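You operate a simulated robot arm through the tools that you are given. There is no shell and no other tool. Be economical: measure what you need, move in short steps, check, and stop when the job is done.

You are at the controls of a simulated robot arm. One attempt, no reset.

TASK
Share out the candles on the top of the folding table. At the end: the green candle from the top of the folding table is on the black paper tray (marked "Paid"); the cream candle from the top of the folding table is on top of the teal gift box on the top of the folding table; the orange candle from the top of the folding table is on top of the green box; the blue lens brush stands on top of the beige dusting block; whatever was shut is shut again. Leave all else as you found it, and nothing knocked over. Set down upright: candle.

It is judged by the outcome, as a careful person would: the job done as asked, and still so three seconds after it is handed in. It fails if anything else is knocked over, pushed out of place, dropped, spilled or broken.

THE ROBOT
A 6-joint arm with a two-finger parallel gripper, fixed in place. Base frame: the origin is at the foot of the arm, x ahead of it, y to its left, z up; the work surface is at about z = 0.74. Units: m, degrees, N and s.
With the tool pointing down near the work surface it reaches from about 0.28 to 0.74 m from the base axis. Its first joint turns from -66.0 to 66.0 degrees. Payload 2.45 kg.
Tool frame: the origin (TCP) lies between the finger pads and is the grasp point; the fingertips stand 0.024 m ahead of it; z points along the fingers, y is the line along which they close. The gripper opens to 0.068 m. The fingers are 0.017 m wide and 0.01 m thick; the gripper's body (0.04 by 0.07 m) begins 0.041 m behind the TCP.
Orientation is told as [roll, pitch, yaw] about the base's x, y, z axes, in that order, counted from this pose: with the fingers straight down and closing along the base's y, the tool's x points along the base's -x, its y along +y and its z along -z.

THE INTERFACE
- The arm moves only by the tool send_rows. Its arguments are lists of equal length, an entry for each row: "slide": the shift along the tool's x, y, z in m, a list of three; "turn": the turn, a rotation vector about the tool's x, y, z in degrees, a list of three; "gripper": the closure, from 0 (fully open) to 1 (shut). In form: {"slide": [[x, y, z], ...], "turn": [[wx, wy, wz], ...], "gripper": [gripper, ...]}. A call has 1 to 12 rows; each row shifts and turns the commanded pose from where the row before left it, along the tool's axes as they then stand. Each row takes 0.2 s and may step no farther than 0.05 m and 8.6 degrees from the row before; otherwise, or with a gripper value out of range, the whole call is refused. Where a pose cannot be reached the arm comes as near as it can. A force on the tool above 40 N (or 10 N above the force at the start of the call, whichever is more), or a blocked arm, ends the call early, and 0.2 s more pass. Each finger travels about 0.108 m/s and halts on what it meets, pressing with about 37 N; the grip force reading is that of the motor and also rises with nothing between the fingers. The clock runs only during rows and for 0.2 s after the last one: add rows that do not move to give the fingers time. The reply holds the time, the measured pose of the TCP, the force on the tool along the base axes, the opening and the grip force, in the units named above and with some noise, with the torque about the TCP (base axes, N m) and any sound that the robot's microphone picked up.
- Cameras (640 x 400 px; columns grow to the right, rows downward): "scene" is fixed at [0.1549, 0.419, 1.4375]; the picture's right is [-0.80, -0.60, 0.00], its down [-0.48, 0.64, -0.60] and it looks along [0.36, -0.48, -0.80] (base axes); focal length 359 px, centre (320, 200). "wrist" rides on the gripper at [0.084, 0.011, -0.075] in the tool frame; the picture's right is [-0.13, 0.99, 0.00], its down [-0.60, -0.08, -0.79] and it looks along [-0.79, -0.10, 0.61] (tool axes); focal length 251 px, centre (320, 200). There is no depth. A picture from a camera that has moved, and an enlarged one, comes with that camera's place and axes in the base frame and with its lens.
- capture(camera): a new picture of that camera. No time passes.
- zoom(camera, box): a new picture of the part [left, top, right, bottom] of that camera's present view, enlarged. No time passes.
- job_done(): hands the job in; it is judged then, once.

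Go step by step. Nothing tells you positions but the pictures and the camera data: compare them with the known pose of the tool, close in by small moves and look again before you grip or let go. The budget is 120 turns and 68 pictures, counting those below and the enlarged ones. Unless the task says otherwise, let go and move clear before handing in, and close with one line.

The tools are called after "Emit:" as a command line: name --argument value ..., lists and objects as JSON in quotes. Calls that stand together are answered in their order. send_rows: Moves the arm, as the interface text tells. Its arguments: {"type":"object","properties":{"slide":{"type":"array","items":{"type":"array","items":{"type":"number"}}},"turn":{"type":"array","items":{"type":"array","items":{"type":"number"}}},"gripper":{"type":"array","items":{"type":"number"}}},"required":["slide","turn","gripper"]} The other tools are called the same way: capture (camera) takes a picture; zoom (camera, box) takes an enlarged picture of a part of a camera's view; job_done () hands the job in.

At the start:

```text
clock: 0.0
position: [0.4751, 0.1324, 1.0717]
tool_rot: [0.0, 0.0, 0.0]
contact_force: [0.3, 0.2, -0.5]
ft_torque: [0.0, 0.0, -0.04]
finger_gap: 0.068
gripper_force: 0.1
```

scene: 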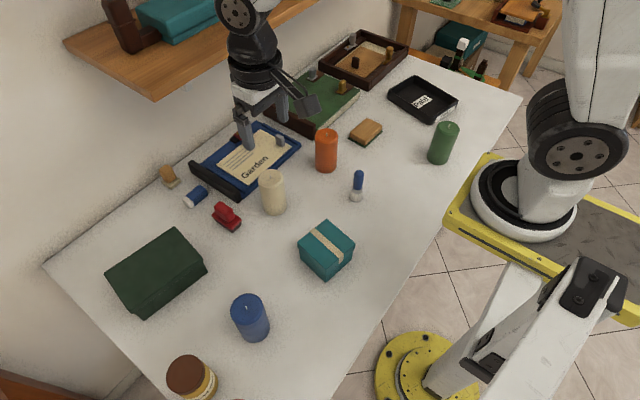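
wrist: 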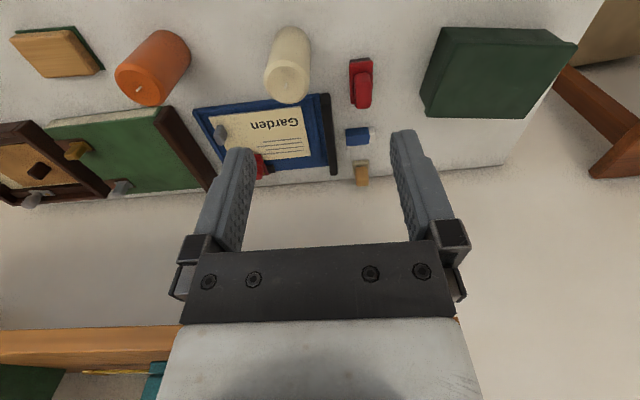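

I'll enlarge the scene picture to identify the objects before working out positions.

Emit:
zoom --camera "scene" --box '[280, 60, 480, 210]'

Emit:
zoom --camera "scene" --box '[90, 140, 370, 350]'

```text
2.67 times, centred on (380, 135) of scene
camera zoom: at [0.1549, 0.419, 1.4375], right [-0.8, -0.6, 0.0], down [-0.48, 0.64, -0.6], along [0.36, -0.48, -0.8], focal length 956 px, centre (160, 373)
```

zoom: 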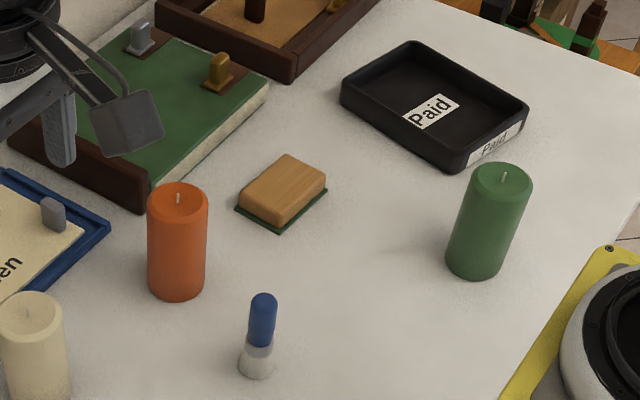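

```text
1.90 times, centred on (230, 245) of scene
camera zoom: at [0.1549, 0.419, 1.4375], right [-0.8, -0.6, 0.0], down [-0.48, 0.64, -0.6], along [0.36, -0.48, -0.8], focal length 683 px, centre (491, 114)
```

zoom: 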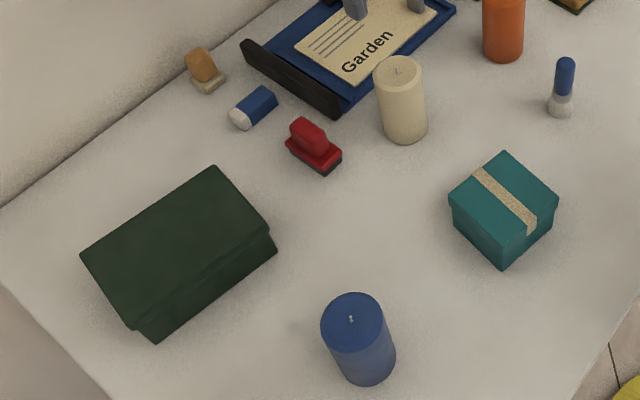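

The table holds cream, orange and green candles, each about 0.054 m across and 0.11 m tall. My position estimates are:

| Object | Position (m) |
|---|---|
| Cream candle | (0.544, 0.08) |
| Orange candle | (0.522, -0.097) |
| Green candle | (0.30, -0.30) |
| Brush | (0.40, -0.055) |
| Teal box | (0.36, 0.124) |
| Green box | (0.605, 0.36) |
| Block | (0.50, -0.253) |
| Tray | (0.44, -0.47) |

A wall shelf hangs at about x > 0.63. I'll go down first, move partway towards the cream candle, and look again.

Emit:
send_rows --slide '[[0, -0.025, 0.045], [0, -0.026, 0.045], [-0.02, 0, 0.04], [-0.02, 0, 0], [0, 0, 0]]' --turn '[[0, 0, 0], [0, 0, 0], [0, 0, 0], [0, 0, 0], [0, 0, 0]]' --gripper '[0, 0, 0, 0, 0]'

Emit:
capture --camera "wrist"

Emit:
capture --camera "scene"

```text
refused: row 1 steps farther than a row can; nothing moved
```

```text
63 pictures are left
camera wrist: at [0.3911, 0.1417, 1.1471], right [0.13, 0.99, 0.0], down [0.6, -0.08, 0.79], along [0.79, -0.1, -0.61], focal length 251 px, centre (320, 200)
```

wrist: 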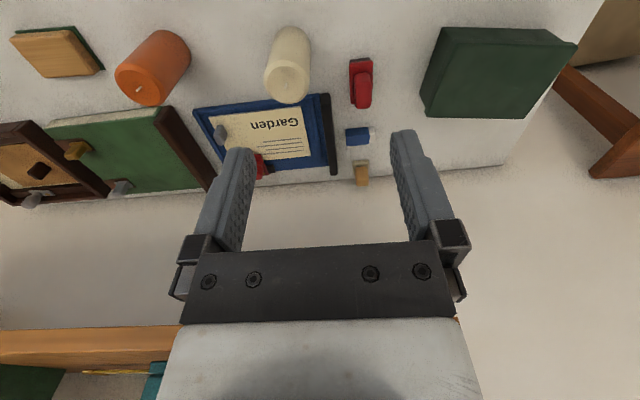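

```text
62 pictures are left
```

scene: 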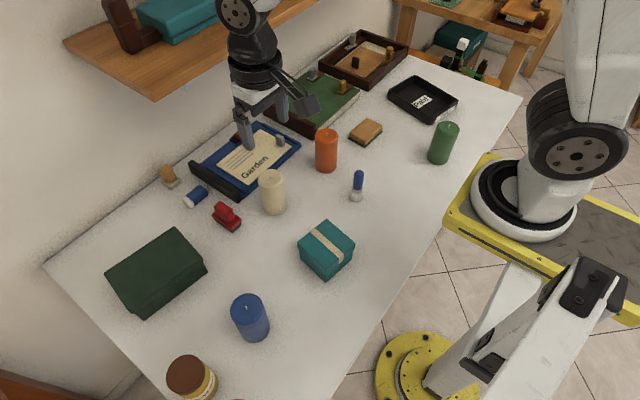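

That call was refused because the first row was too long, so I'm resending it in smaller steps.

Emit:
send_rows --slide '[[0, -0.02, 0.04], [0, -0.02, 0.04], [0, -0.012, 0.04], [-0.02, 0, 0.02], [-0.02, 0, 0], [0, 0, 0]]' --turn '[[0, 0, 0], [0, 0, 0], [0, 0, 0], [0, 0, 0], [0, 0, 0], [0, 0, 0]]' --gripper '[0, 0, 0, 0, 0, 0]'

Emit:
capture --camera "wrist"

Emit:
capture --camera "scene"

```text
clock: 1.4
position: [0.5156, 0.0784, 0.9307]
tool_rot: [0.0, 0.0, 0.0]
contact_force: [0.3, 0.4, 0.3]
ft_torque: [0.0, 0.01, 0.03]
finger_gap: 0.0681
gripper_force: 0.0
```

```text
61 pictures are left
camera wrist: at [0.4317, 0.0889, 1.0063], right [0.13, 0.99, 0.0], down [0.6, -0.08, 0.79], along [0.79, -0.1, -0.61], focal length 251 px, centre (320, 200)
```

wrist: 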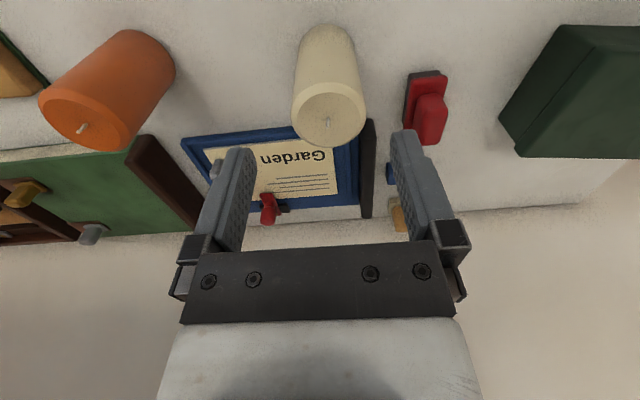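

```text
60 pictures are left
```

scene: 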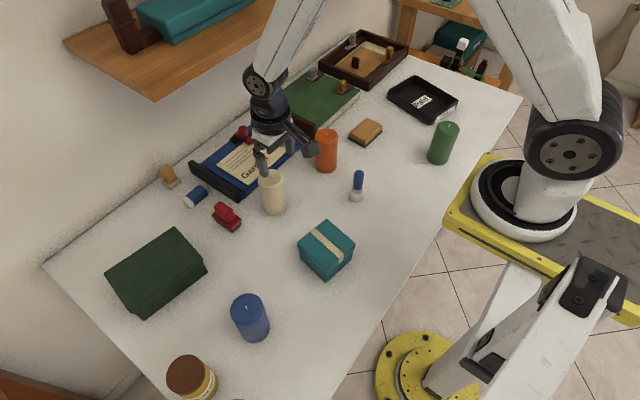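

The cream candle's wick works out at (0.545, 0.080) from the wrist camera as well, so the two views agree. I'll go down over it and grip.

Emit:
send_rows --slide '[[-0.029, 0.002, 0], [0, 0, 0.04], [0, 0, 0.04], [0, 0, 0.028], [0, 0, 0]]' --turn '[[0, 0, 0], [0, 0, 0], [0, 0, 0], [0, 0, 0], [0, 0, 0]]' --gripper '[0, 0, 0, 0, 0]'

Emit:
capture --camera "wrist"

```text
clock: 2.6
position: [0.5462, 0.0805, 0.8228]
tool_rot: [0.0, -0.1, 0.0]
contact_force: [-0.2, -0.5, 0.2]
ft_torque: [0.02, -0.02, 0.01]
finger_gap: 0.068
gripper_force: 0.0
```

```text
59 pictures are left
camera wrist: at [0.461, 0.0913, 0.8968], right [0.13, 0.99, 0.0], down [0.6, -0.08, 0.79], along [0.79, -0.1, -0.61], focal length 251 px, centre (320, 200)
```

wrist: 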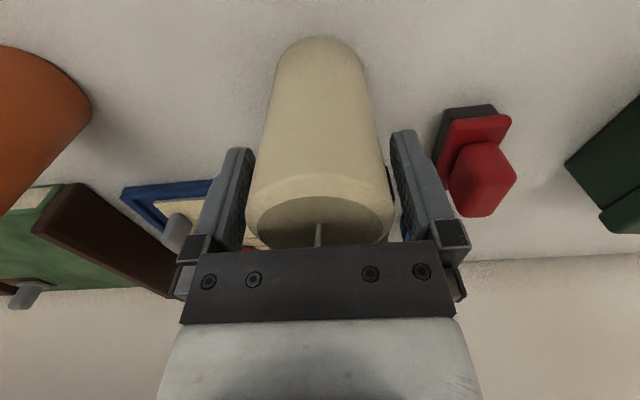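

The candle sits centred between the fingers. I'll close the gripper and lift slightly.

Emit:
send_rows --slide '[[0, 0, 0], [0, 0, 0], [0, 0, 0], [0, 0, -0.02], [0, 0, 0]]' --turn '[[0, 0, 0], [0, 0, 0], [0, 0, 0], [0, 0, 0], [0, 0, 0]]' --gripper '[1, 1, 1, 1, 1]'

```text
clock: 3.8
position: [0.5453, 0.0812, 0.8422]
tool_rot: [0.0, -0.1, 0.0]
contact_force: [0.4, 0.1, -3.0]
ft_torque: [-0.01, 0.01, -0.02]
finger_gap: 0.0548
gripper_force: 37.0
```

The cream candle is held, with a gap of 0.0548 m. I'll lift it and move it above the teal box, then look.

Emit:
send_rows --slide '[[0, 0, -0.045], [0, 0, -0.045], [0, 0, -0.03], [0.045, 0.01, 0], [0.045, 0.01, 0], [0.045, 0.012, 0], [0.045, 0.01, 0], [0.006, 0.001, 0], [0, 0, 0]]' --turn '[[0, 0, 0], [0, 0, 0], [0, 0, 0], [0, 0, 0], [0, 0, 0], [0, 0, 0], [0, 0, 0], [0, 0, 0], [0, 0, 0]]' --gripper '[1, 1, 1, 1, 1, 1, 1, 1, 1]'

Emit:
capture --camera "wrist"

Emit:
zoom --camera "scene" --box '[230, 150, 430, 300]'

```text
clock: 5.8
position: [0.3574, 0.1214, 0.9638]
tool_rot: [0.0, 0.0, 0.1]
contact_force: [0.3, 0.0, -2.9]
ft_torque: [0.0, -0.04, 0.04]
finger_gap: 0.0548
gripper_force: 37.2
```

```text
58 pictures are left
camera wrist: at [0.2739, 0.1336, 1.0386], right [0.13, 0.99, 0.0], down [0.6, -0.08, 0.79], along [0.79, -0.1, -0.61], focal length 251 px, centre (320, 200)
```

wrist: 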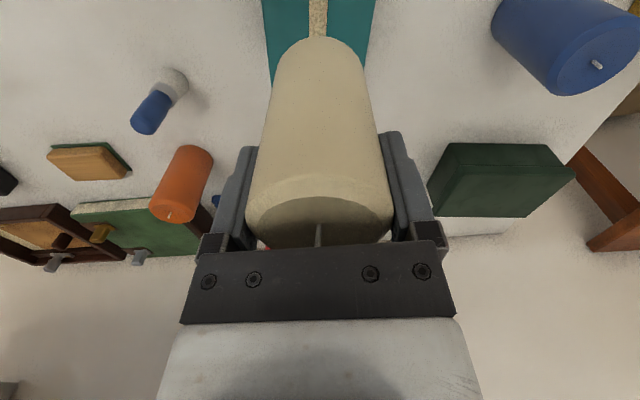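

```text
2.67 times, centred on (330, 225) of scene
camera zoom: at [0.155, 0.419, 1.4375], right [-0.8, -0.6, 0.0], down [-0.48, 0.64, -0.6], along [0.36, -0.48, -0.8], focal length 956 px, centre (293, 133)
```

zoom: 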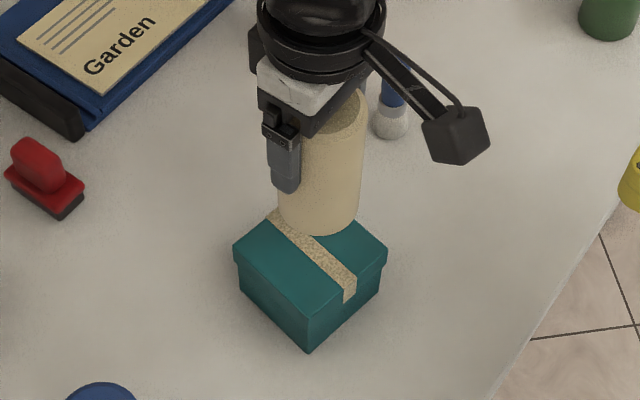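

The box's top spans about y 0.085 to 0.166 and is centred near (0.360, 0.124). I'll correct by a few millimetres and go down.

Emit:
send_rows --slide '[[-0.003, 0.003, 0.03], [0, 0, 0.025], [0, 0, 0.003], [0, 0, 0]]' --turn '[[0, 0, 0], [0, 0, 0], [0, 0, 0], [0, 0, 0]]' --gripper '[1, 1, 1, 1]'

Emit:
zoom --camera "scene" --box '[280, 180, 380, 280]'

```text
clock: 6.8
position: [0.3617, 0.1276, 0.9055]
tool_rot: [0.1, 0.1, 0.0]
contact_force: [0.3, -0.2, -2.4]
ft_torque: [0.04, 0.0, 0.0]
finger_gap: 0.0547
gripper_force: 36.8
```

```text
4.00 times, centred on (330, 230) of scene
camera zoom: at [0.155, 0.419, 1.4375], right [-0.8, -0.6, 0.0], down [-0.48, 0.64, -0.6], along [0.36, -0.48, -0.8], focal length 1434 px, centre (280, 80)
```

zoom: 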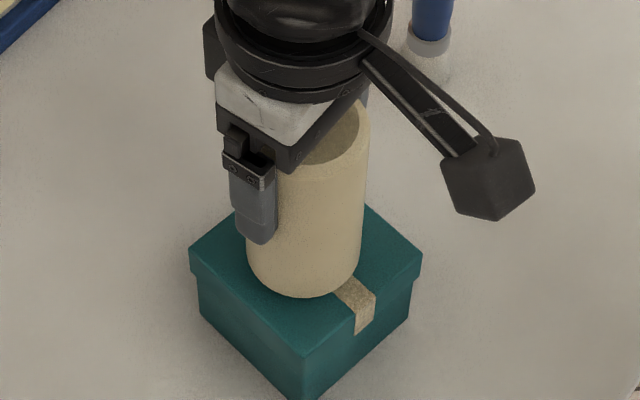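

The base of the candle is about a centimetre or less above the lid. I'll feel my way down in 2 mm steps.

Emit:
send_rows --slide '[[0, 0, 0.002], [0, 0, 0.002], [0, 0, 0]]' --turn '[[0, 0, 0], [0, 0, 0], [0, 0, 0]]' --gripper '[1, 1, 1]'

```text
clock: 7.6
position: [0.3624, 0.1278, 0.9018]
tool_rot: [0.1, 0.0, 0.0]
contact_force: [-0.5, 0.6, -3.2]
ft_torque: [0.0, -0.01, -0.02]
finger_gap: 0.0548
gripper_force: 37.1
```

Emit:
send_rows --slide '[[0, 0, 0.002], [0, 0, 0.002], [0, 0, 0]]' --turn '[[0, 0, 0], [0, 0, 0], [0, 0, 0]]' --gripper '[1, 1, 1]'

```text
clock: 8.4
position: [0.361, 0.127, 0.8987]
tool_rot: [0.0, -0.1, 0.0]
contact_force: [0.0, 0.4, -2.6]
ft_torque: [-0.04, 0.02, -0.04]
finger_gap: 0.0547
gripper_force: 36.5
```

There's still no contact, so I'll continue down and shift about 2 mm back towards the centre in y.

Emit:
send_rows --slide '[[0, -0.002, 0.002], [0, 0, 0.002], [0, 0, 0]]' --turn '[[0, 0, 0], [0, 0, 0], [0, 0, 0]]' --gripper '[1, 1, 1]'

Emit:
zoom --camera "scene" --box '[280, 180, 380, 280]'

```text
clock: 9.2
position: [0.3614, 0.1263, 0.8944]
tool_rot: [0.0, -0.1, 0.0]
contact_force: [0.7, 0.7, -1.8]
ft_torque: [0.01, -0.03, -0.01]
finger_gap: 0.0551
gripper_force: 38.1
```

```text
4.00 times, centred on (330, 230) of scene
camera zoom: at [0.155, 0.419, 1.4375], right [-0.8, -0.6, 0.0], down [-0.48, 0.64, -0.6], along [0.36, -0.48, -0.8], focal length 1434 px, centre (280, 80)
```

zoom: 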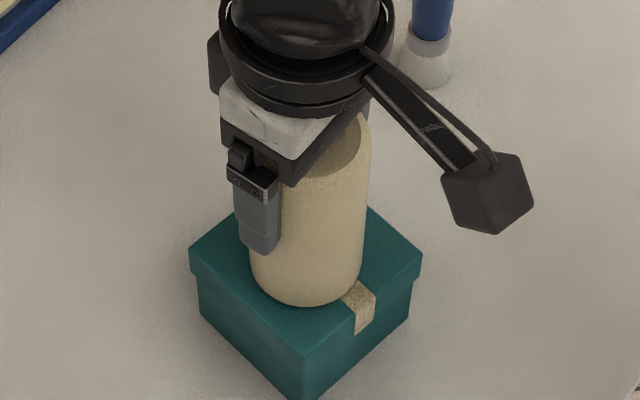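

The candle's base is centred on the lid and the force is starting to change. I'll continue down gently.

Emit:
send_rows --slide '[[0, 0, 0.0015], [0, 0, 0.0015], [0, 0, 0]]' --turn '[[0, 0, 0], [0, 0, 0], [0, 0, 0]]' --gripper '[1, 1, 1]'

```text
clock: 10.0
position: [0.3619, 0.125, 0.8924]
tool_rot: [0.0, -0.1, 0.0]
contact_force: [-0.6, -2.8, 17.4]
ft_torque: [-0.18, 0.15, 0.03]
finger_gap: 0.0547
gripper_force: 37.1
```

That's firm contact, which puts the lid at about z = 0.811. I'll ease up 1 mm, open, and rise straight.

Emit:
send_rows --slide '[[0, 0, -0.001], [0, 0, 0], [0, 0, 0], [0, 0, -0.03], [0, 0, -0.045], [0, 0, -0.045], [0, 0, 0]]' --turn '[[0, 0, 0], [0, 0, 0], [0, 0, 0], [0, 0, 0], [0, 0, 0], [0, 0, 0], [0, 0, 0]]' --gripper '[1, 0, 0, 0, 0, 0, 0]'

Emit:
capture --camera "scene"

```text
clock: 11.6
position: [0.363, 0.1228, 1.0102]
tool_rot: [0.0, 0.1, 0.0]
contact_force: [-0.3, -1.5, -0.2]
ft_torque: [0.03, -0.02, 0.02]
finger_gap: 0.0679
gripper_force: 0.1
```

```text
54 pictures are left
```

scene: 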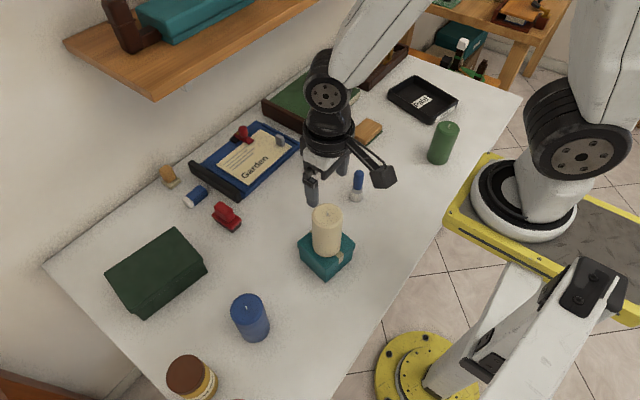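

The cream candle stands on the gift box. Next is the orange candle.

Emit:
send_rows --slide '[[-0.026, -0.0365, 0], [-0.026, -0.0365, 0], [-0.026, -0.0365, 0], [-0.026, -0.0365, 0.01], [-0.026, -0.0365, 0.015], [-0.01, -0.0365, 0.03], [0, 0, 0.025], [0, 0, 0]]' --turn '[[0, 0, 0], [0, 0, 0], [0, 0, 0], [0, 0, 0], [0, 0, 0], [0, 0, 0], [0, 0, 0], [0, 0, 0]]' --gripper '[0, 0, 0, 0, 0, 0, 0, 0]'

Emit:
capture --camera "wrist"

```text
clock: 13.4
position: [0.503, -0.0956, 0.9298]
tool_rot: [0.0, 0.1, 0.0]
contact_force: [-0.6, -0.1, 0.0]
ft_torque: [-0.02, 0.02, 0.03]
finger_gap: 0.0683
gripper_force: 0.1
```

```text
53 pictures are left
camera wrist: at [0.4186, -0.0848, 1.0062], right [0.13, 0.99, 0.0], down [0.6, -0.08, 0.79], along [0.79, -0.1, -0.61], focal length 251 px, centre (320, 200)
```

wrist: 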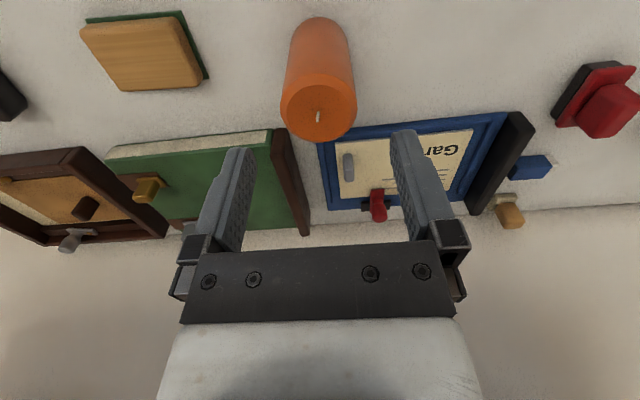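

The orange wick works out at about (0.522, -0.099). I'll centre on it and go down.

Emit:
send_rows --slide '[[-0.0195, -0.0035, 0], [0, 0, 0.04], [0, 0, 0.04], [0, 0, 0.025], [0, 0, 0]]' --turn '[[0, 0, 0], [0, 0, 0], [0, 0, 0], [0, 0, 0], [0, 0, 0]]' --gripper '[0, 0, 0, 0, 0]'

Emit:
capture --camera "wrist"

```text
clock: 14.6
position: [0.5225, -0.0987, 0.8261]
tool_rot: [-0.1, 0.0, 0.0]
contact_force: [0.9, 1.2, -0.1]
ft_torque: [-0.02, 0.03, 0.03]
finger_gap: 0.0679
gripper_force: 0.1
```

```text
52 pictures are left
camera wrist: at [0.4378, -0.0878, 0.9017], right [0.13, 0.99, 0.0], down [0.6, -0.08, 0.79], along [0.79, -0.1, -0.61], focal length 251 px, centre (320, 200)
```

wrist: 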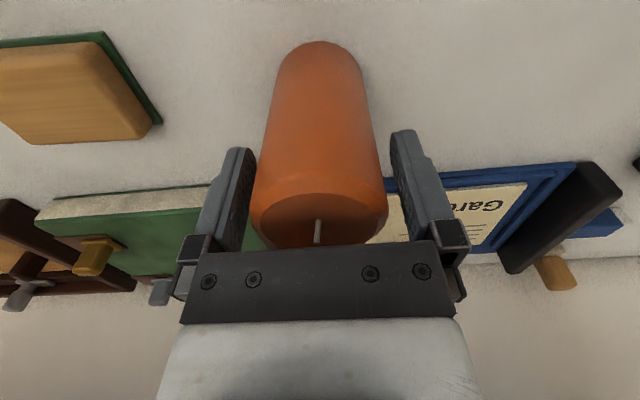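

The fingers straddle the orange candle evenly. I'll grip it and lift.

Emit:
send_rows --slide '[[0, 0, 0], [0, 0, 0], [0, 0, 0], [0, 0, -0.03], [0, 0, -0.045], [0, 0, -0.045], [0.01, 0, -0.03], [0.015, 0.03, 0], [0, 0, 0]]' --turn '[[0, 0, 0], [0, 0, 0], [0, 0, 0], [0, 0, 0], [0, 0, 0], [0, 0, 0], [0, 0, 0], [0, 0, 0], [0, 0, 0]]' --gripper '[1, 1, 1, 1, 1, 1, 1, 1, 1]'

Emit:
zoom --camera "scene" --box '[80, 200, 260, 330]'

```text
clock: 16.6
position: [0.4968, -0.0711, 0.9774]
tool_rot: [0.1, 0.0, 0.0]
contact_force: [-0.5, -0.8, -2.5]
ft_torque: [0.02, 0.04, -0.03]
finger_gap: 0.0548
gripper_force: 37.0
```

```text
3.08 times, centred on (170, 265) of scene
camera zoom: at [0.155, 0.419, 1.4375], right [-0.8, -0.6, 0.0], down [-0.48, 0.64, -0.6], along [0.36, -0.48, -0.8], focal length 1103 px, centre (782, 0)
```

zoom: 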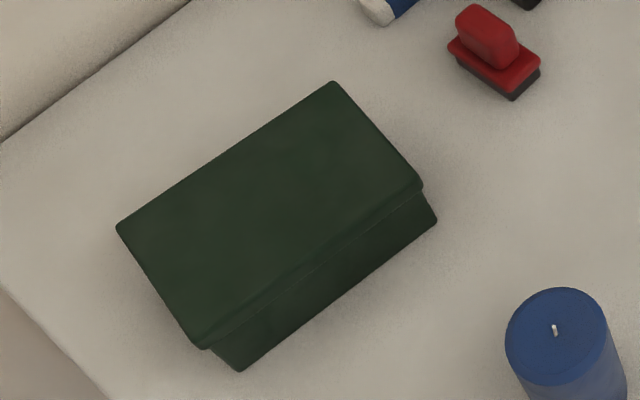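

The orange candle is held. The green box's lid is closed and its top centre is at about (0.60, 0.36). I'll swing over there.

Emit:
send_rows --slide '[[0, 0.047, 0], [0, 0.047, 0], [0, 0.047, 0], [0, 0.047, 0], [0, 0.047, 0], [0, 0.047, 0], [0, 0.047, 0], [-0.01, 0.047, 0], [-0.03, 0.035, 0], [-0.03, 0.01, 0], [-0.025, 0.01, 0], [0, 0, 0]]' --turn '[[0, 0, 0], [0, 0, 0], [0, 0, 0], [0, 0, 0], [0, 0, 0], [0, 0, 0], [0, 0, 0], [0, 0, 0], [0, 0, 0], [0, 0, 0], [0, 0, 0], [0, 0, 0]]' --gripper '[1, 1, 1, 1, 1, 1, 1, 1, 1, 1, 1, 1]'

Emit:
capture --camera "wrist"

Emit:
capture --camera "scene"

```text
clock: 19.2
position: [0.5908, 0.3638, 0.9752]
tool_rot: [0.0, 0.0, 0.0]
contact_force: [-0.1, -0.6, -2.6]
ft_torque: [0.03, 0.03, -0.02]
finger_gap: 0.0546
gripper_force: 37.5
```

```text
50 pictures are left
camera wrist: at [0.5073, 0.3746, 1.0513], right [0.13, 0.99, 0.0], down [0.6, -0.08, 0.79], along [0.79, -0.1, -0.61], focal length 251 px, centre (320, 200)
```

wrist: 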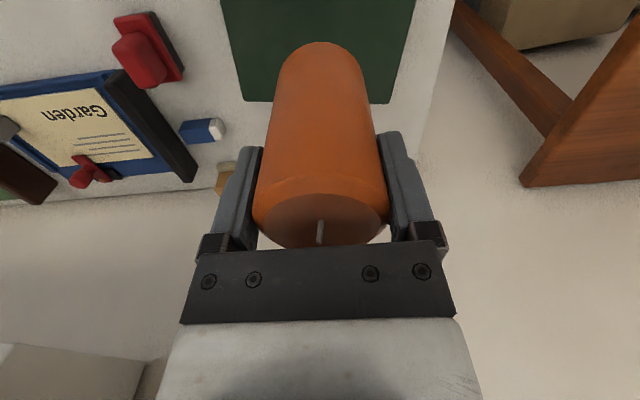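

```text
49 pictures are left
```

scene: 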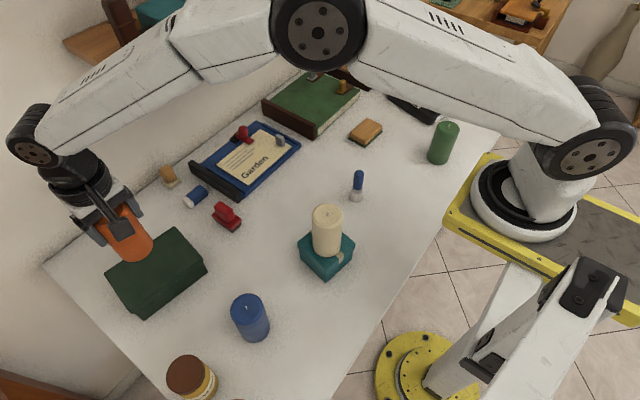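

The lid spans roughly x 0.55 to 0.655 and y 0.28 to 0.43. I'll shift slightly to (0.598, 0.357) and go down.

Emit:
send_rows --slide '[[-0.007, -0.007, 0], [0, 0, 0.035], [0, 0, 0.03], [0, 0, 0]]' --turn '[[0, 0, 0], [0, 0, 0], [0, 0, 0], [0, 0, 0]]' --gripper '[1, 1, 1, 1]'

Emit:
zoom --camera "scene" --box '[60, 200, 240, 330]'

Emit:
capture --camera "wrist"

```text
clock: 20.2
position: [0.5971, 0.3586, 0.9118]
tool_rot: [0.1, 0.0, 0.0]
contact_force: [0.2, -0.2, -1.8]
ft_torque: [-0.01, 0.0, 0.03]
finger_gap: 0.0545
gripper_force: 37.0
```

```text
3.08 times, centred on (150, 265) of scene
camera zoom: at [0.155, 0.4191, 1.4375], right [-0.8, -0.6, 0.0], down [-0.48, 0.64, -0.6], along [0.36, -0.48, -0.8], focal length 1103 px, centre (843, 0)
```

zoom: 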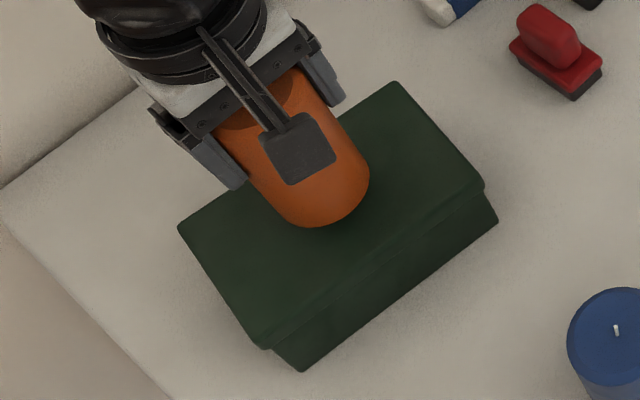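

```text
47 pictures are left
camera wrist: at [0.5136, 0.3686, 0.9869], right [0.13, 0.99, 0.0], down [0.6, -0.08, 0.79], along [0.79, -0.1, -0.61], focal length 251 px, centre (320, 200)
```

wrist: 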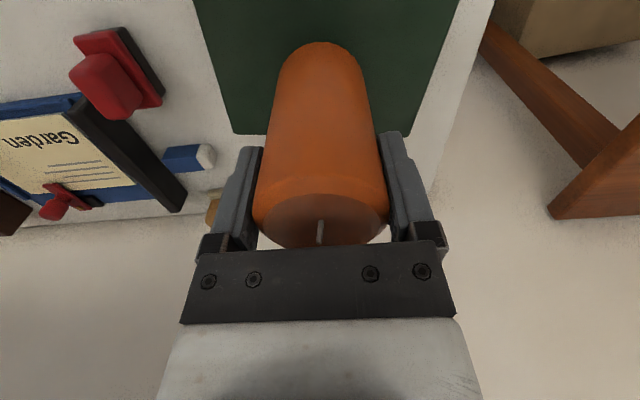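

The candle's base is at about z = 0.826 and still clear of the lid. I'll continue down carefully.

Emit:
send_rows --slide '[[0, 0, 0.003], [0, 0, 0.003], [0, 0, 0.003], [0, 0, 0]]' --turn '[[0, 0, 0], [0, 0, 0], [0, 0, 0], [0, 0, 0]]' --gripper '[1, 1, 1, 1]'

```text
clock: 21.2
position: [0.5979, 0.3571, 0.9025]
tool_rot: [-0.1, 0.1, 0.0]
contact_force: [-0.5, 0.4, -2.7]
ft_torque: [-0.02, 0.02, 0.03]
finger_gap: 0.0546
gripper_force: 36.9
```

Emit:
send_rows --slide '[[0, 0, 0.002], [0, 0, 0.002], [0, 0, 0.002], [0, 0, 0]]' --turn '[[0, 0, 0], [0, 0, 0], [0, 0, 0], [0, 0, 0]]' --gripper '[1, 1, 1, 1]'

Emit:
zoom --camera "scene" --box '[60, 200, 240, 330]'

```text
clock: 22.2
position: [0.5985, 0.3561, 0.8961]
tool_rot: [0.0, 0.0, 0.0]
contact_force: [0.2, -0.1, -2.2]
ft_torque: [-0.01, 0.02, 0.02]
finger_gap: 0.0549
gripper_force: 36.8
```

```text
3.08 times, centred on (150, 265) of scene
camera zoom: at [0.155, 0.4191, 1.4375], right [-0.8, -0.6, 0.0], down [-0.48, 0.64, -0.6], along [0.36, -0.48, -0.8], focal length 1103 px, centre (843, 0)
```

zoom: 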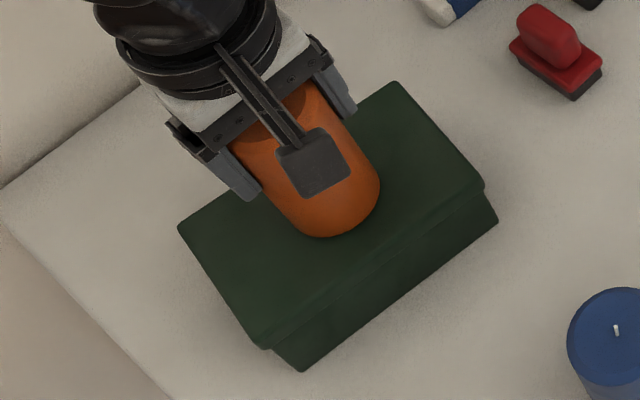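

Still no contact. The placing looks good, so I'll keep lowering.

Emit:
send_rows --slide '[[0, 0, 0.002], [0, 0, 0.002], [0, 0, 0]]' --turn '[[0, 0, 0], [0, 0, 0], [0, 0, 0]]' --gripper '[1, 1, 1]'

```text
clock: 23.0
position: [0.5984, 0.3564, 0.8934]
tool_rot: [0.1, -0.2, 0.0]
contact_force: [-5.9, -1.8, 16.9]
ft_torque: [-0.35, 0.63, -0.07]
finger_gap: 0.0549
gripper_force: 37.4
```

That's contact with the lid at about z = 0.807. I'll ease up 1 mm, release, rise straight, and check.

Emit:
send_rows --slide '[[0, 0, -0.001], [0, 0, 0], [0, 0, 0], [0, 0, 0]]' --turn '[[0, 0, 0], [0, 0, 0], [0, 0, 0], [0, 0, 0]]' --gripper '[1, 1, 0, 0]'

Emit:
zoom --camera "scene" --box '[60, 200, 240, 330]'

```text
clock: 24.0
position: [0.5983, 0.3572, 0.8923]
tool_rot: [0.0, -0.1, 0.0]
contact_force: [-0.5, -0.5, 0.8]
ft_torque: [-0.03, -0.01, 0.03]
finger_gap: 0.0679
gripper_force: 0.1
```

```text
3.08 times, centred on (150, 265) of scene
camera zoom: at [0.1549, 0.419, 1.4375], right [-0.8, -0.6, 0.0], down [-0.48, 0.64, -0.6], along [0.36, -0.48, -0.8], focal length 1103 px, centre (843, 0)
```

zoom: 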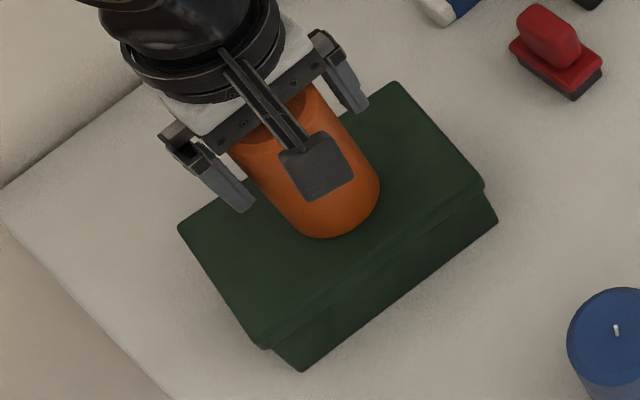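

The orange candle stands steady. I'll rise and then retreat towards the middle at height.

Emit:
send_rows --slide '[[0, 0, -0.03], [0, 0, -0.045], [0, 0, -0.045], [0.03, -0.03, 0], [0.035, -0.035, 0], [0.02, -0.045, 0], [0.01, -0.045, 0], [0, -0.048, 0], [0, -0.048, 0], [0, -0.048, 0], [0, 0, 0]]' --turn '[[0, 0, 0], [0, 0, 0], [0, 0, 0], [0, 0, 0], [0, 0, 0], [0, 0, 0], [0, 0, 0], [0, 0, 0], [0, 0, 0], [0, 0, 0], [0, 0, 0]]' --gripper '[0, 0, 0, 0, 0, 0, 0, 0, 0, 0, 0]'

Emit:
capture --camera "scene"

```text
clock: 26.4
position: [0.5021, 0.0554, 1.0158]
tool_rot: [0.0, 0.1, 0.0]
contact_force: [-0.5, -0.5, -0.4]
ft_torque: [0.01, 0.0, -0.01]
finger_gap: 0.068
gripper_force: 0.0
```

```text
44 pictures are left
```

scene: 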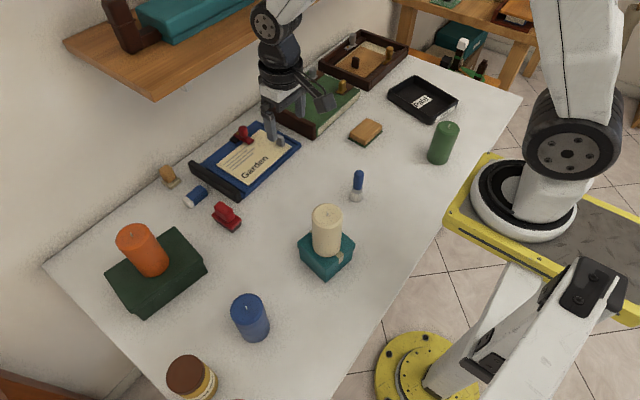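

Both candles are standing well. Next is the brush, at about (0.40, -0.055).

Emit:
send_rows --slide '[[0.03, -0.037, 0], [0.03, -0.037, 0], [0.03, -0.036, 0.01], [0.027, 0, 0.03], [0, 0, 0.04], [0, 0, 0]]' --turn '[[0, 0, 0], [0, 0, 0], [0, 0, 0], [0, 0, 0], [0, 0, 0], [0, 0, 0]]' --gripper '[0, 0, 0, 0, 0, 0]'

Emit:
capture --camera "wrist"

```text
clock: 27.8
position: [0.3838, -0.0512, 0.9347]
tool_rot: [0.0, 0.0, 0.0]
contact_force: [0.1, -0.1, -0.3]
ft_torque: [0.0, 0.0, 0.02]
finger_gap: 0.0681
gripper_force: 0.0
```

```text
43 pictures are left
camera wrist: at [0.3001, -0.0405, 1.0093], right [0.13, 0.99, 0.0], down [0.6, -0.08, 0.79], along [0.79, -0.1, -0.61], focal length 251 px, centre (320, 200)
```

wrist: 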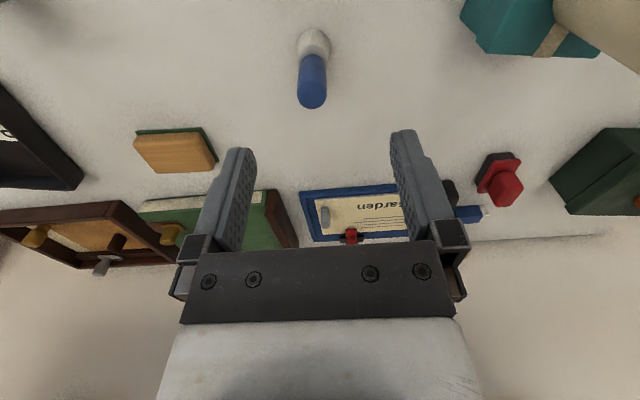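

The brush stands at about (0.399, -0.057) with its top near z = 0.837. I'll go down around the handle.

Emit:
send_rows --slide '[[-0.0155, -0.0065, 0], [0, 0, 0.045], [0, 0, 0.045], [0, 0, 0.036], [0, 0, 0]]' --turn '[[0, 0, 0], [0, 0, 0], [0, 0, 0], [0, 0, 0], [0, 0, 0]]' --gripper '[0, 0, 0, 0, 0]'

Emit:
capture --camera "wrist"

Emit:
zoom --camera "scene" --box '[300, 110, 420, 230]'

```text
clock: 29.0
position: [0.4025, -0.0594, 0.8072]
tool_rot: [-0.1, 0.0, 0.0]
contact_force: [-0.6, -0.4, -0.9]
ft_torque: [-0.03, -0.02, 0.01]
finger_gap: 0.068
gripper_force: 0.0
```

```text
42 pictures are left
camera wrist: at [0.3176, -0.0476, 0.8823], right [0.13, 0.99, 0.0], down [0.6, -0.08, 0.79], along [0.79, -0.1, -0.61], focal length 251 px, centre (320, 200)
```

wrist: 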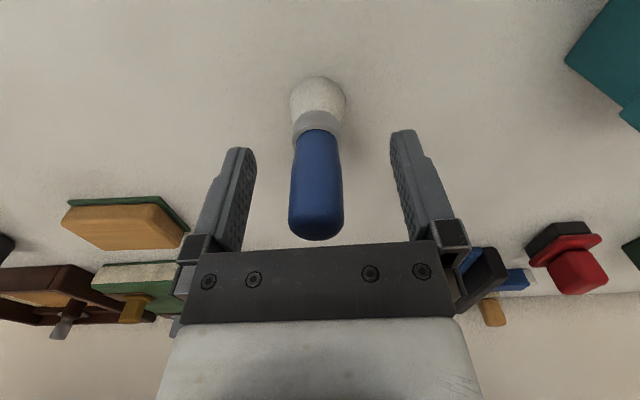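

```text
3.33 times, centred on (360, 170) of scene
camera zoom: at [0.155, 0.419, 1.4375], right [-0.8, -0.6, 0.0], down [-0.48, 0.64, -0.6], along [0.36, -0.48, -0.8], focal length 1195 px, centre (187, 300)
```

zoom: 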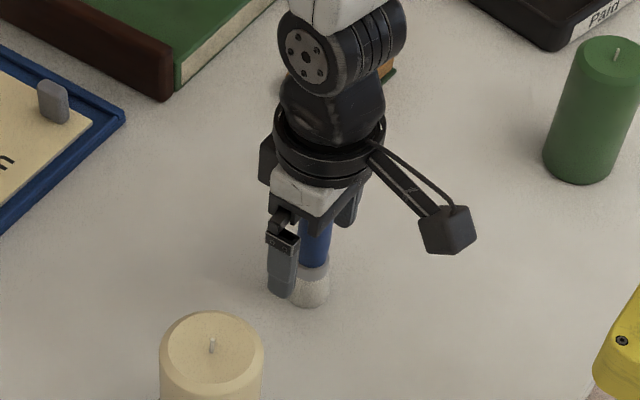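

The handle is centred between the fingers. I'll close on it.

Emit:
send_rows --slide '[[0, 0, 0], [0, 0, 0], [0, 0, 0], [0, 0, 0]]' --turn '[[0, 0, 0], [0, 0, 0], [0, 0, 0], [0, 0, 0]]' --gripper '[1, 1, 1, 1]'

```text
clock: 30.0
position: [0.4023, -0.0588, 0.8069]
tool_rot: [0.0, 0.1, 0.0]
contact_force: [-0.1, 0.9, 0.2]
ft_torque: [0.01, 0.01, -0.01]
finger_gap: 0.0225
gripper_force: 37.5
```

The brush is gripped. I'll lift it and carry it towards the block.

Emit:
send_rows --slide '[[0, 0, -0.03], [0, 0, -0.04], [0, 0, -0.03], [-0.016, -0.04, 0], [-0.016, -0.04, 0], [-0.016, -0.04, 0], [-0.016, -0.04, 0], [-0.014, -0.033, 0], [0, 0, 0]]' --turn '[[0, 0, 0], [0, 0, 0], [0, 0, 0], [0, 0, 0], [0, 0, 0], [0, 0, 0], [0, 0, 0], [0, 0, 0], [0, 0, 0]]' --gripper '[1, 1, 1, 1, 1, 1, 1, 1, 1]'

Emit:
capture --camera "wrist"

Emit:
zoom --camera "scene" --box '[300, 70, 420, 190]'

```text
clock: 32.0
position: [0.4778, -0.251, 0.9088]
tool_rot: [0.0, -0.1, 0.0]
contact_force: [-0.3, -0.2, -0.1]
ft_torque: [0.02, 0.0, 0.02]
finger_gap: 0.0224
gripper_force: 37.2
```

```text
40 pictures are left
camera wrist: at [0.3944, -0.2404, 0.9841], right [0.13, 0.99, 0.0], down [0.6, -0.08, 0.79], along [0.79, -0.1, -0.61], focal length 251 px, centre (320, 200)
```

wrist: 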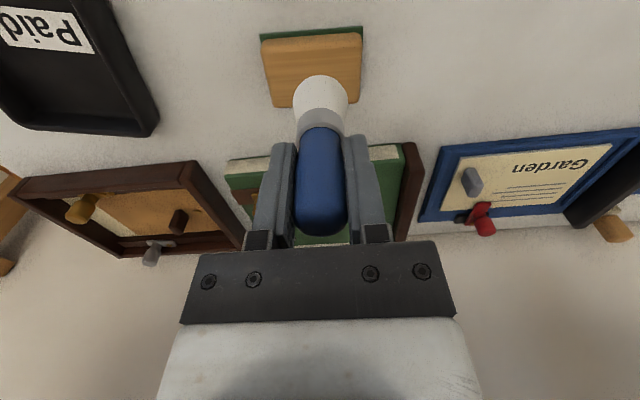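

```text
3.33 times, centred on (360, 130) of scene
camera zoom: at [0.155, 0.419, 1.4375], right [-0.8, -0.6, 0.0], down [-0.48, 0.64, -0.6], along [0.36, -0.48, -0.8], focal length 1195 px, centre (187, 433)
```

zoom: 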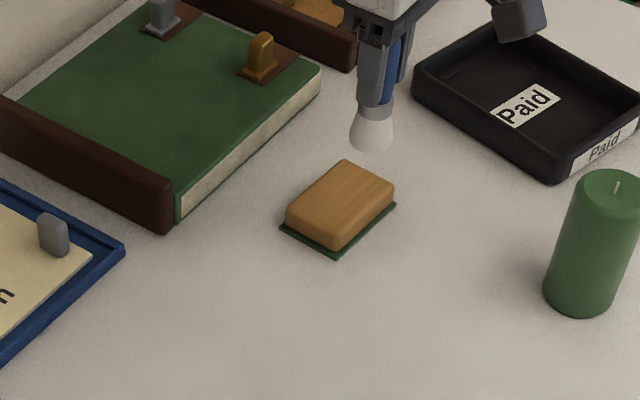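

The block's top is centred near (0.501, -0.256) and is about 0.06 by 0.08 m. I'll line up, lower most of the way, and check.

Emit:
send_rows --slide '[[-0.023, -0.005, 0], [0, 0, 0.03], [0, 0, 0.03], [0, 0, 0]]' --turn '[[0, 0, 0], [0, 0, 0], [0, 0, 0], [0, 0, 0]]' --gripper '[1, 1, 1, 1]'

Emit:
capture --camera "wrist"

Emit:
zoom --camera "scene" --box '[310, 80, 410, 180]'

```text
clock: 33.0
position: [0.5015, -0.2556, 0.8482]
tool_rot: [0.0, 0.0, 0.0]
contact_force: [-1.1, -0.1, -1.0]
ft_torque: [-0.01, 0.01, -0.01]
finger_gap: 0.0222
gripper_force: 37.0
```

```text
38 pictures are left
camera wrist: at [0.4173, -0.2449, 0.9225], right [0.13, 0.99, 0.0], down [0.6, -0.08, 0.79], along [0.79, -0.1, -0.61], focal length 251 px, centre (320, 200)
```

wrist: 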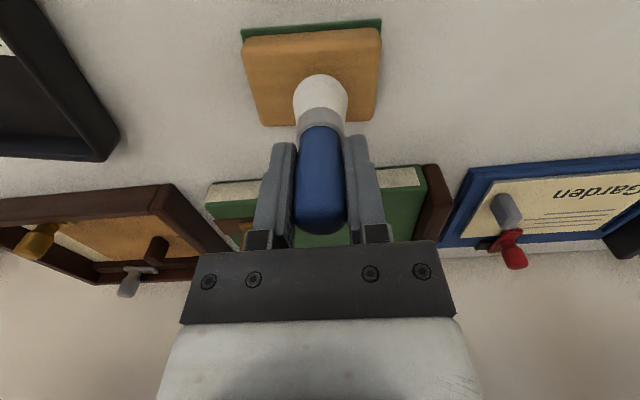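

```text
4.00 times, centred on (360, 130) of scene
camera zoom: at [0.155, 0.419, 1.4375], right [-0.8, -0.6, 0.0], down [-0.48, 0.64, -0.6], along [0.36, -0.48, -0.8], focal length 1434 px, centre (160, 480)
```

zoom: 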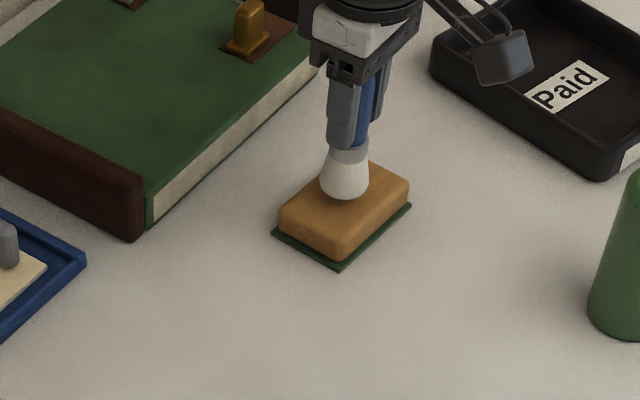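

The alignment is good. I'll lower in small steps until it touches.

Emit:
send_rows --slide '[[0, -0.002, 0.004], [0, 0, 0.004], [0, 0, 0.003], [0, 0, 0]]' --turn '[[0, 0, 0], [0, 0, 0], [0, 0, 0], [0, 0, 0]]' --gripper '[1, 1, 1, 1]'

```text
clock: 34.0
position: [0.5022, -0.2585, 0.8361]
tool_rot: [0.0, -0.1, 0.0]
contact_force: [-0.4, 0.5, 0.1]
ft_torque: [0.0, 0.0, 0.01]
finger_gap: 0.0223
gripper_force: 37.1
```

Emit:
send_rows --slide '[[0, 0, 0.002], [0, 0, 0.002], [0, 0, 0]]' --turn '[[0, 0, 0], [0, 0, 0], [0, 0, 0]]' --gripper '[1, 1, 1]'

Emit:
zoom --camera "scene" --box '[310, 80, 410, 180]'

```text
clock: 34.8
position: [0.5043, -0.2594, 0.8331]
tool_rot: [-0.2, -0.3, 0.0]
contact_force: [-2.1, 2.7, 31.1]
ft_torque: [0.25, -0.07, -0.04]
finger_gap: 0.0226
gripper_force: 37.1
```

```text
4.00 times, centred on (360, 130) of scene
camera zoom: at [0.1544, 0.4194, 1.4375], right [-0.8, -0.6, 0.0], down [-0.48, 0.64, -0.6], along [0.36, -0.48, -0.8], focal length 1434 px, centre (160, 480)
```

zoom: 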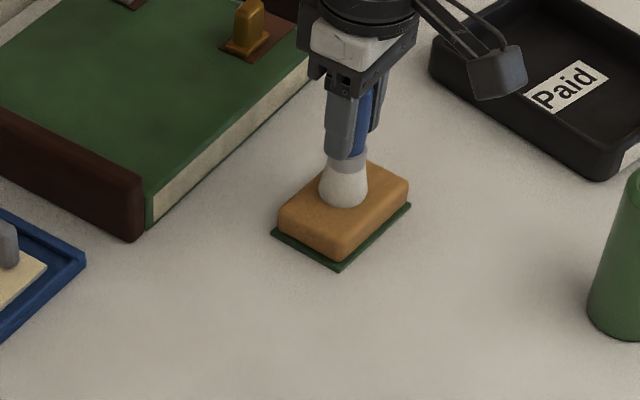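

Firm contact. I'll ease the load off before opening.

Emit:
send_rows --slide '[[0, 0, -0.0017], [0, 0, 0]]' --turn '[[0, 0, 0], [0, 0, 0]]' --gripper '[1, 1]'

```text
clock: 35.4
position: [0.5035, -0.2594, 0.8347]
tool_rot: [-0.1, -0.2, 0.0]
contact_force: [5.2, -2.8, 15.6]
ft_torque: [-0.09, -0.52, -0.05]
finger_gap: 0.0221
gripper_force: 36.6
```

Emit:
send_rows --slide '[[0, 0, -0.001], [0, 0, 0]]' --turn '[[0, 0, 0], [0, 0, 0]]' --gripper '[1, 1]'

```text
clock: 36.0
position: [0.5007, -0.2577, 0.8344]
tool_rot: [0.1, 0.1, 0.0]
contact_force: [1.7, -2.2, 6.5]
ft_torque: [-0.14, -0.21, 0.0]
finger_gap: 0.0223
gripper_force: 36.4
```

The load is now light, so I'll open gently and check before rising.

Emit:
send_rows --slide '[[0, 0, -0.0005], [0, 0, 0], [0, 0, 0], [0, 0, 0]]' --turn '[[0, 0, 0], [0, 0, 0], [0, 0, 0], [0, 0, 0]]' --gripper '[1, 0.5, 0, 0]'

Emit:
zoom --camera "scene" --box '[310, 80, 410, 180]'

Emit:
capture --camera "wrist"

```text
clock: 37.0
position: [0.5027, -0.2593, 0.8344]
tool_rot: [0.0, 0.1, 0.0]
contact_force: [0.0, 0.2, 1.1]
ft_torque: [0.01, 0.01, -0.01]
finger_gap: 0.068
gripper_force: 0.1
```

```text
4.00 times, centred on (360, 130) of scene
camera zoom: at [0.1549, 0.419, 1.4375], right [-0.8, -0.6, 0.0], down [-0.48, 0.64, -0.6], along [0.36, -0.48, -0.8], focal length 1434 px, centre (160, 480)
```

zoom: 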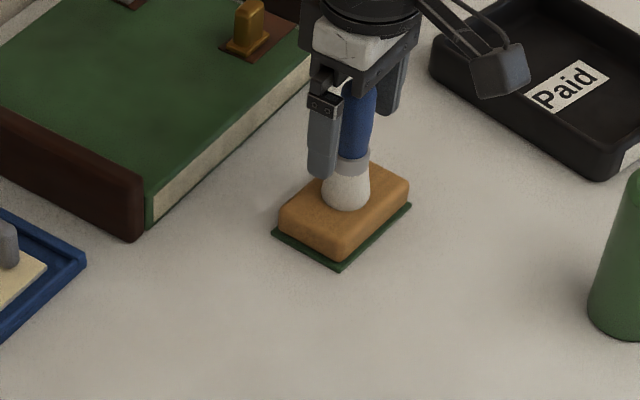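

```text
34 pictures are left
camera wrist: at [0.4181, -0.2483, 0.911], right [0.13, 0.99, 0.0], down [0.6, -0.08, 0.79], along [0.79, -0.1, -0.61], focal length 251 px, centre (320, 200)
```

wrist: 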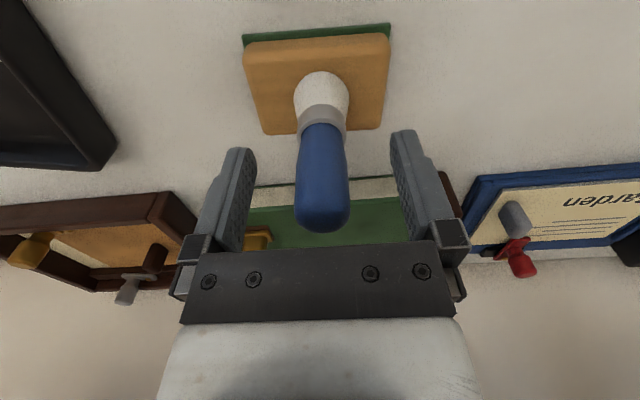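

The brush stands on the block. I'll rise and go to the green candle at about (0.30, -0.30).

Emit:
send_rows --slide '[[0, 0, -0.03], [0, 0, -0.045], [0, 0, -0.045], [0, 0, -0.02], [0.045, -0.01, 0], [0.045, -0.01, 0], [0.045, -0.01, 0], [0.045, -0.01, 0], [0.035, 0, 0.02], [0, 0, 0.02], [0, 0, 0]]' --turn '[[0, 0, 0], [0, 0, 0], [0, 0, 0], [0, 0, 0], [0, 0, 0], [0, 0, 0], [0, 0, 0], [0, 0, 0], [0, 0, 0], [0, 0, 0], [0, 0, 0]]' --gripper '[0, 0, 0, 0, 0, 0, 0, 0, 0, 0, 0]'

Emit:
capture --camera "wrist"

Emit:
capture --camera "scene"

```text
clock: 39.4
position: [0.2886, -0.2991, 0.9358]
tool_rot: [0.0, 0.0, 0.0]
contact_force: [0.1, 0.5, 0.6]
ft_torque: [0.01, 0.0, 0.0]
finger_gap: 0.0679
gripper_force: 0.2
```

```text
33 pictures are left
camera wrist: at [0.2048, -0.2883, 1.0126], right [0.13, 0.99, 0.0], down [0.6, -0.08, 0.79], along [0.79, -0.1, -0.61], focal length 251 px, centre (320, 200)
```

wrist: 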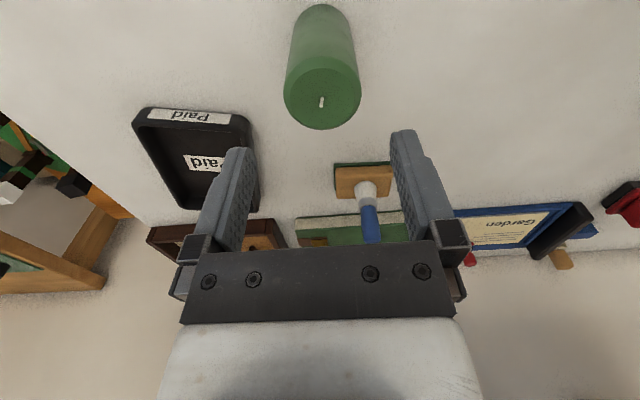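

```text
32 pictures are left
```

scene: 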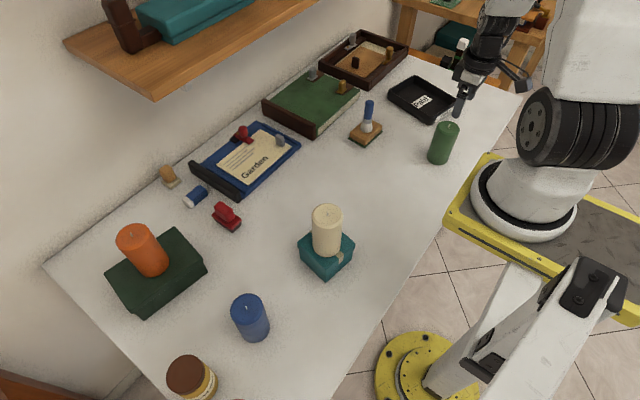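

The green wick works out at about (0.306, -0.300). I'll go down over it.

Emit:
send_rows --slide '[[-0.017, -0.0015, 0], [0, 0, 0.04], [0, 0, 0.04], [0, 0, 0.03], [0, 0, 0]]' --turn '[[0, 0, 0], [0, 0, 0], [0, 0, 0], [0, 0, 0], [0, 0, 0]]' --gripper '[0, 0, 0, 0, 0]'

Emit:
capture --camera "wrist"

```text
clock: 40.6
position: [0.3063, -0.3006, 0.8266]
tool_rot: [-0.1, 0.0, 0.0]
contact_force: [0.5, -0.1, -0.6]
ft_torque: [0.02, 0.02, -0.01]
finger_gap: 0.0679
gripper_force: 0.0
```

```text
31 pictures are left
camera wrist: at [0.2217, -0.2898, 0.9019], right [0.13, 0.99, 0.0], down [0.6, -0.08, 0.79], along [0.79, -0.1, -0.61], focal length 251 px, centre (320, 200)
```

wrist: 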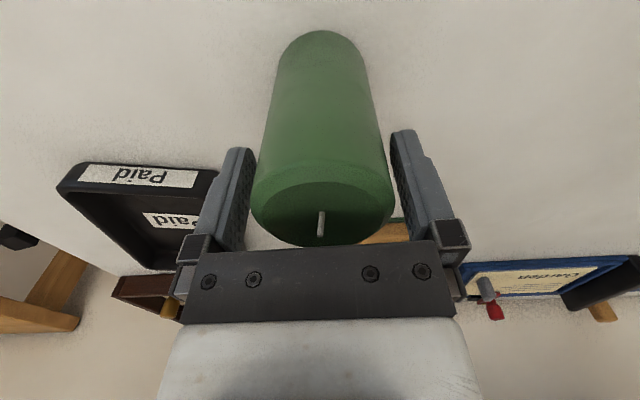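

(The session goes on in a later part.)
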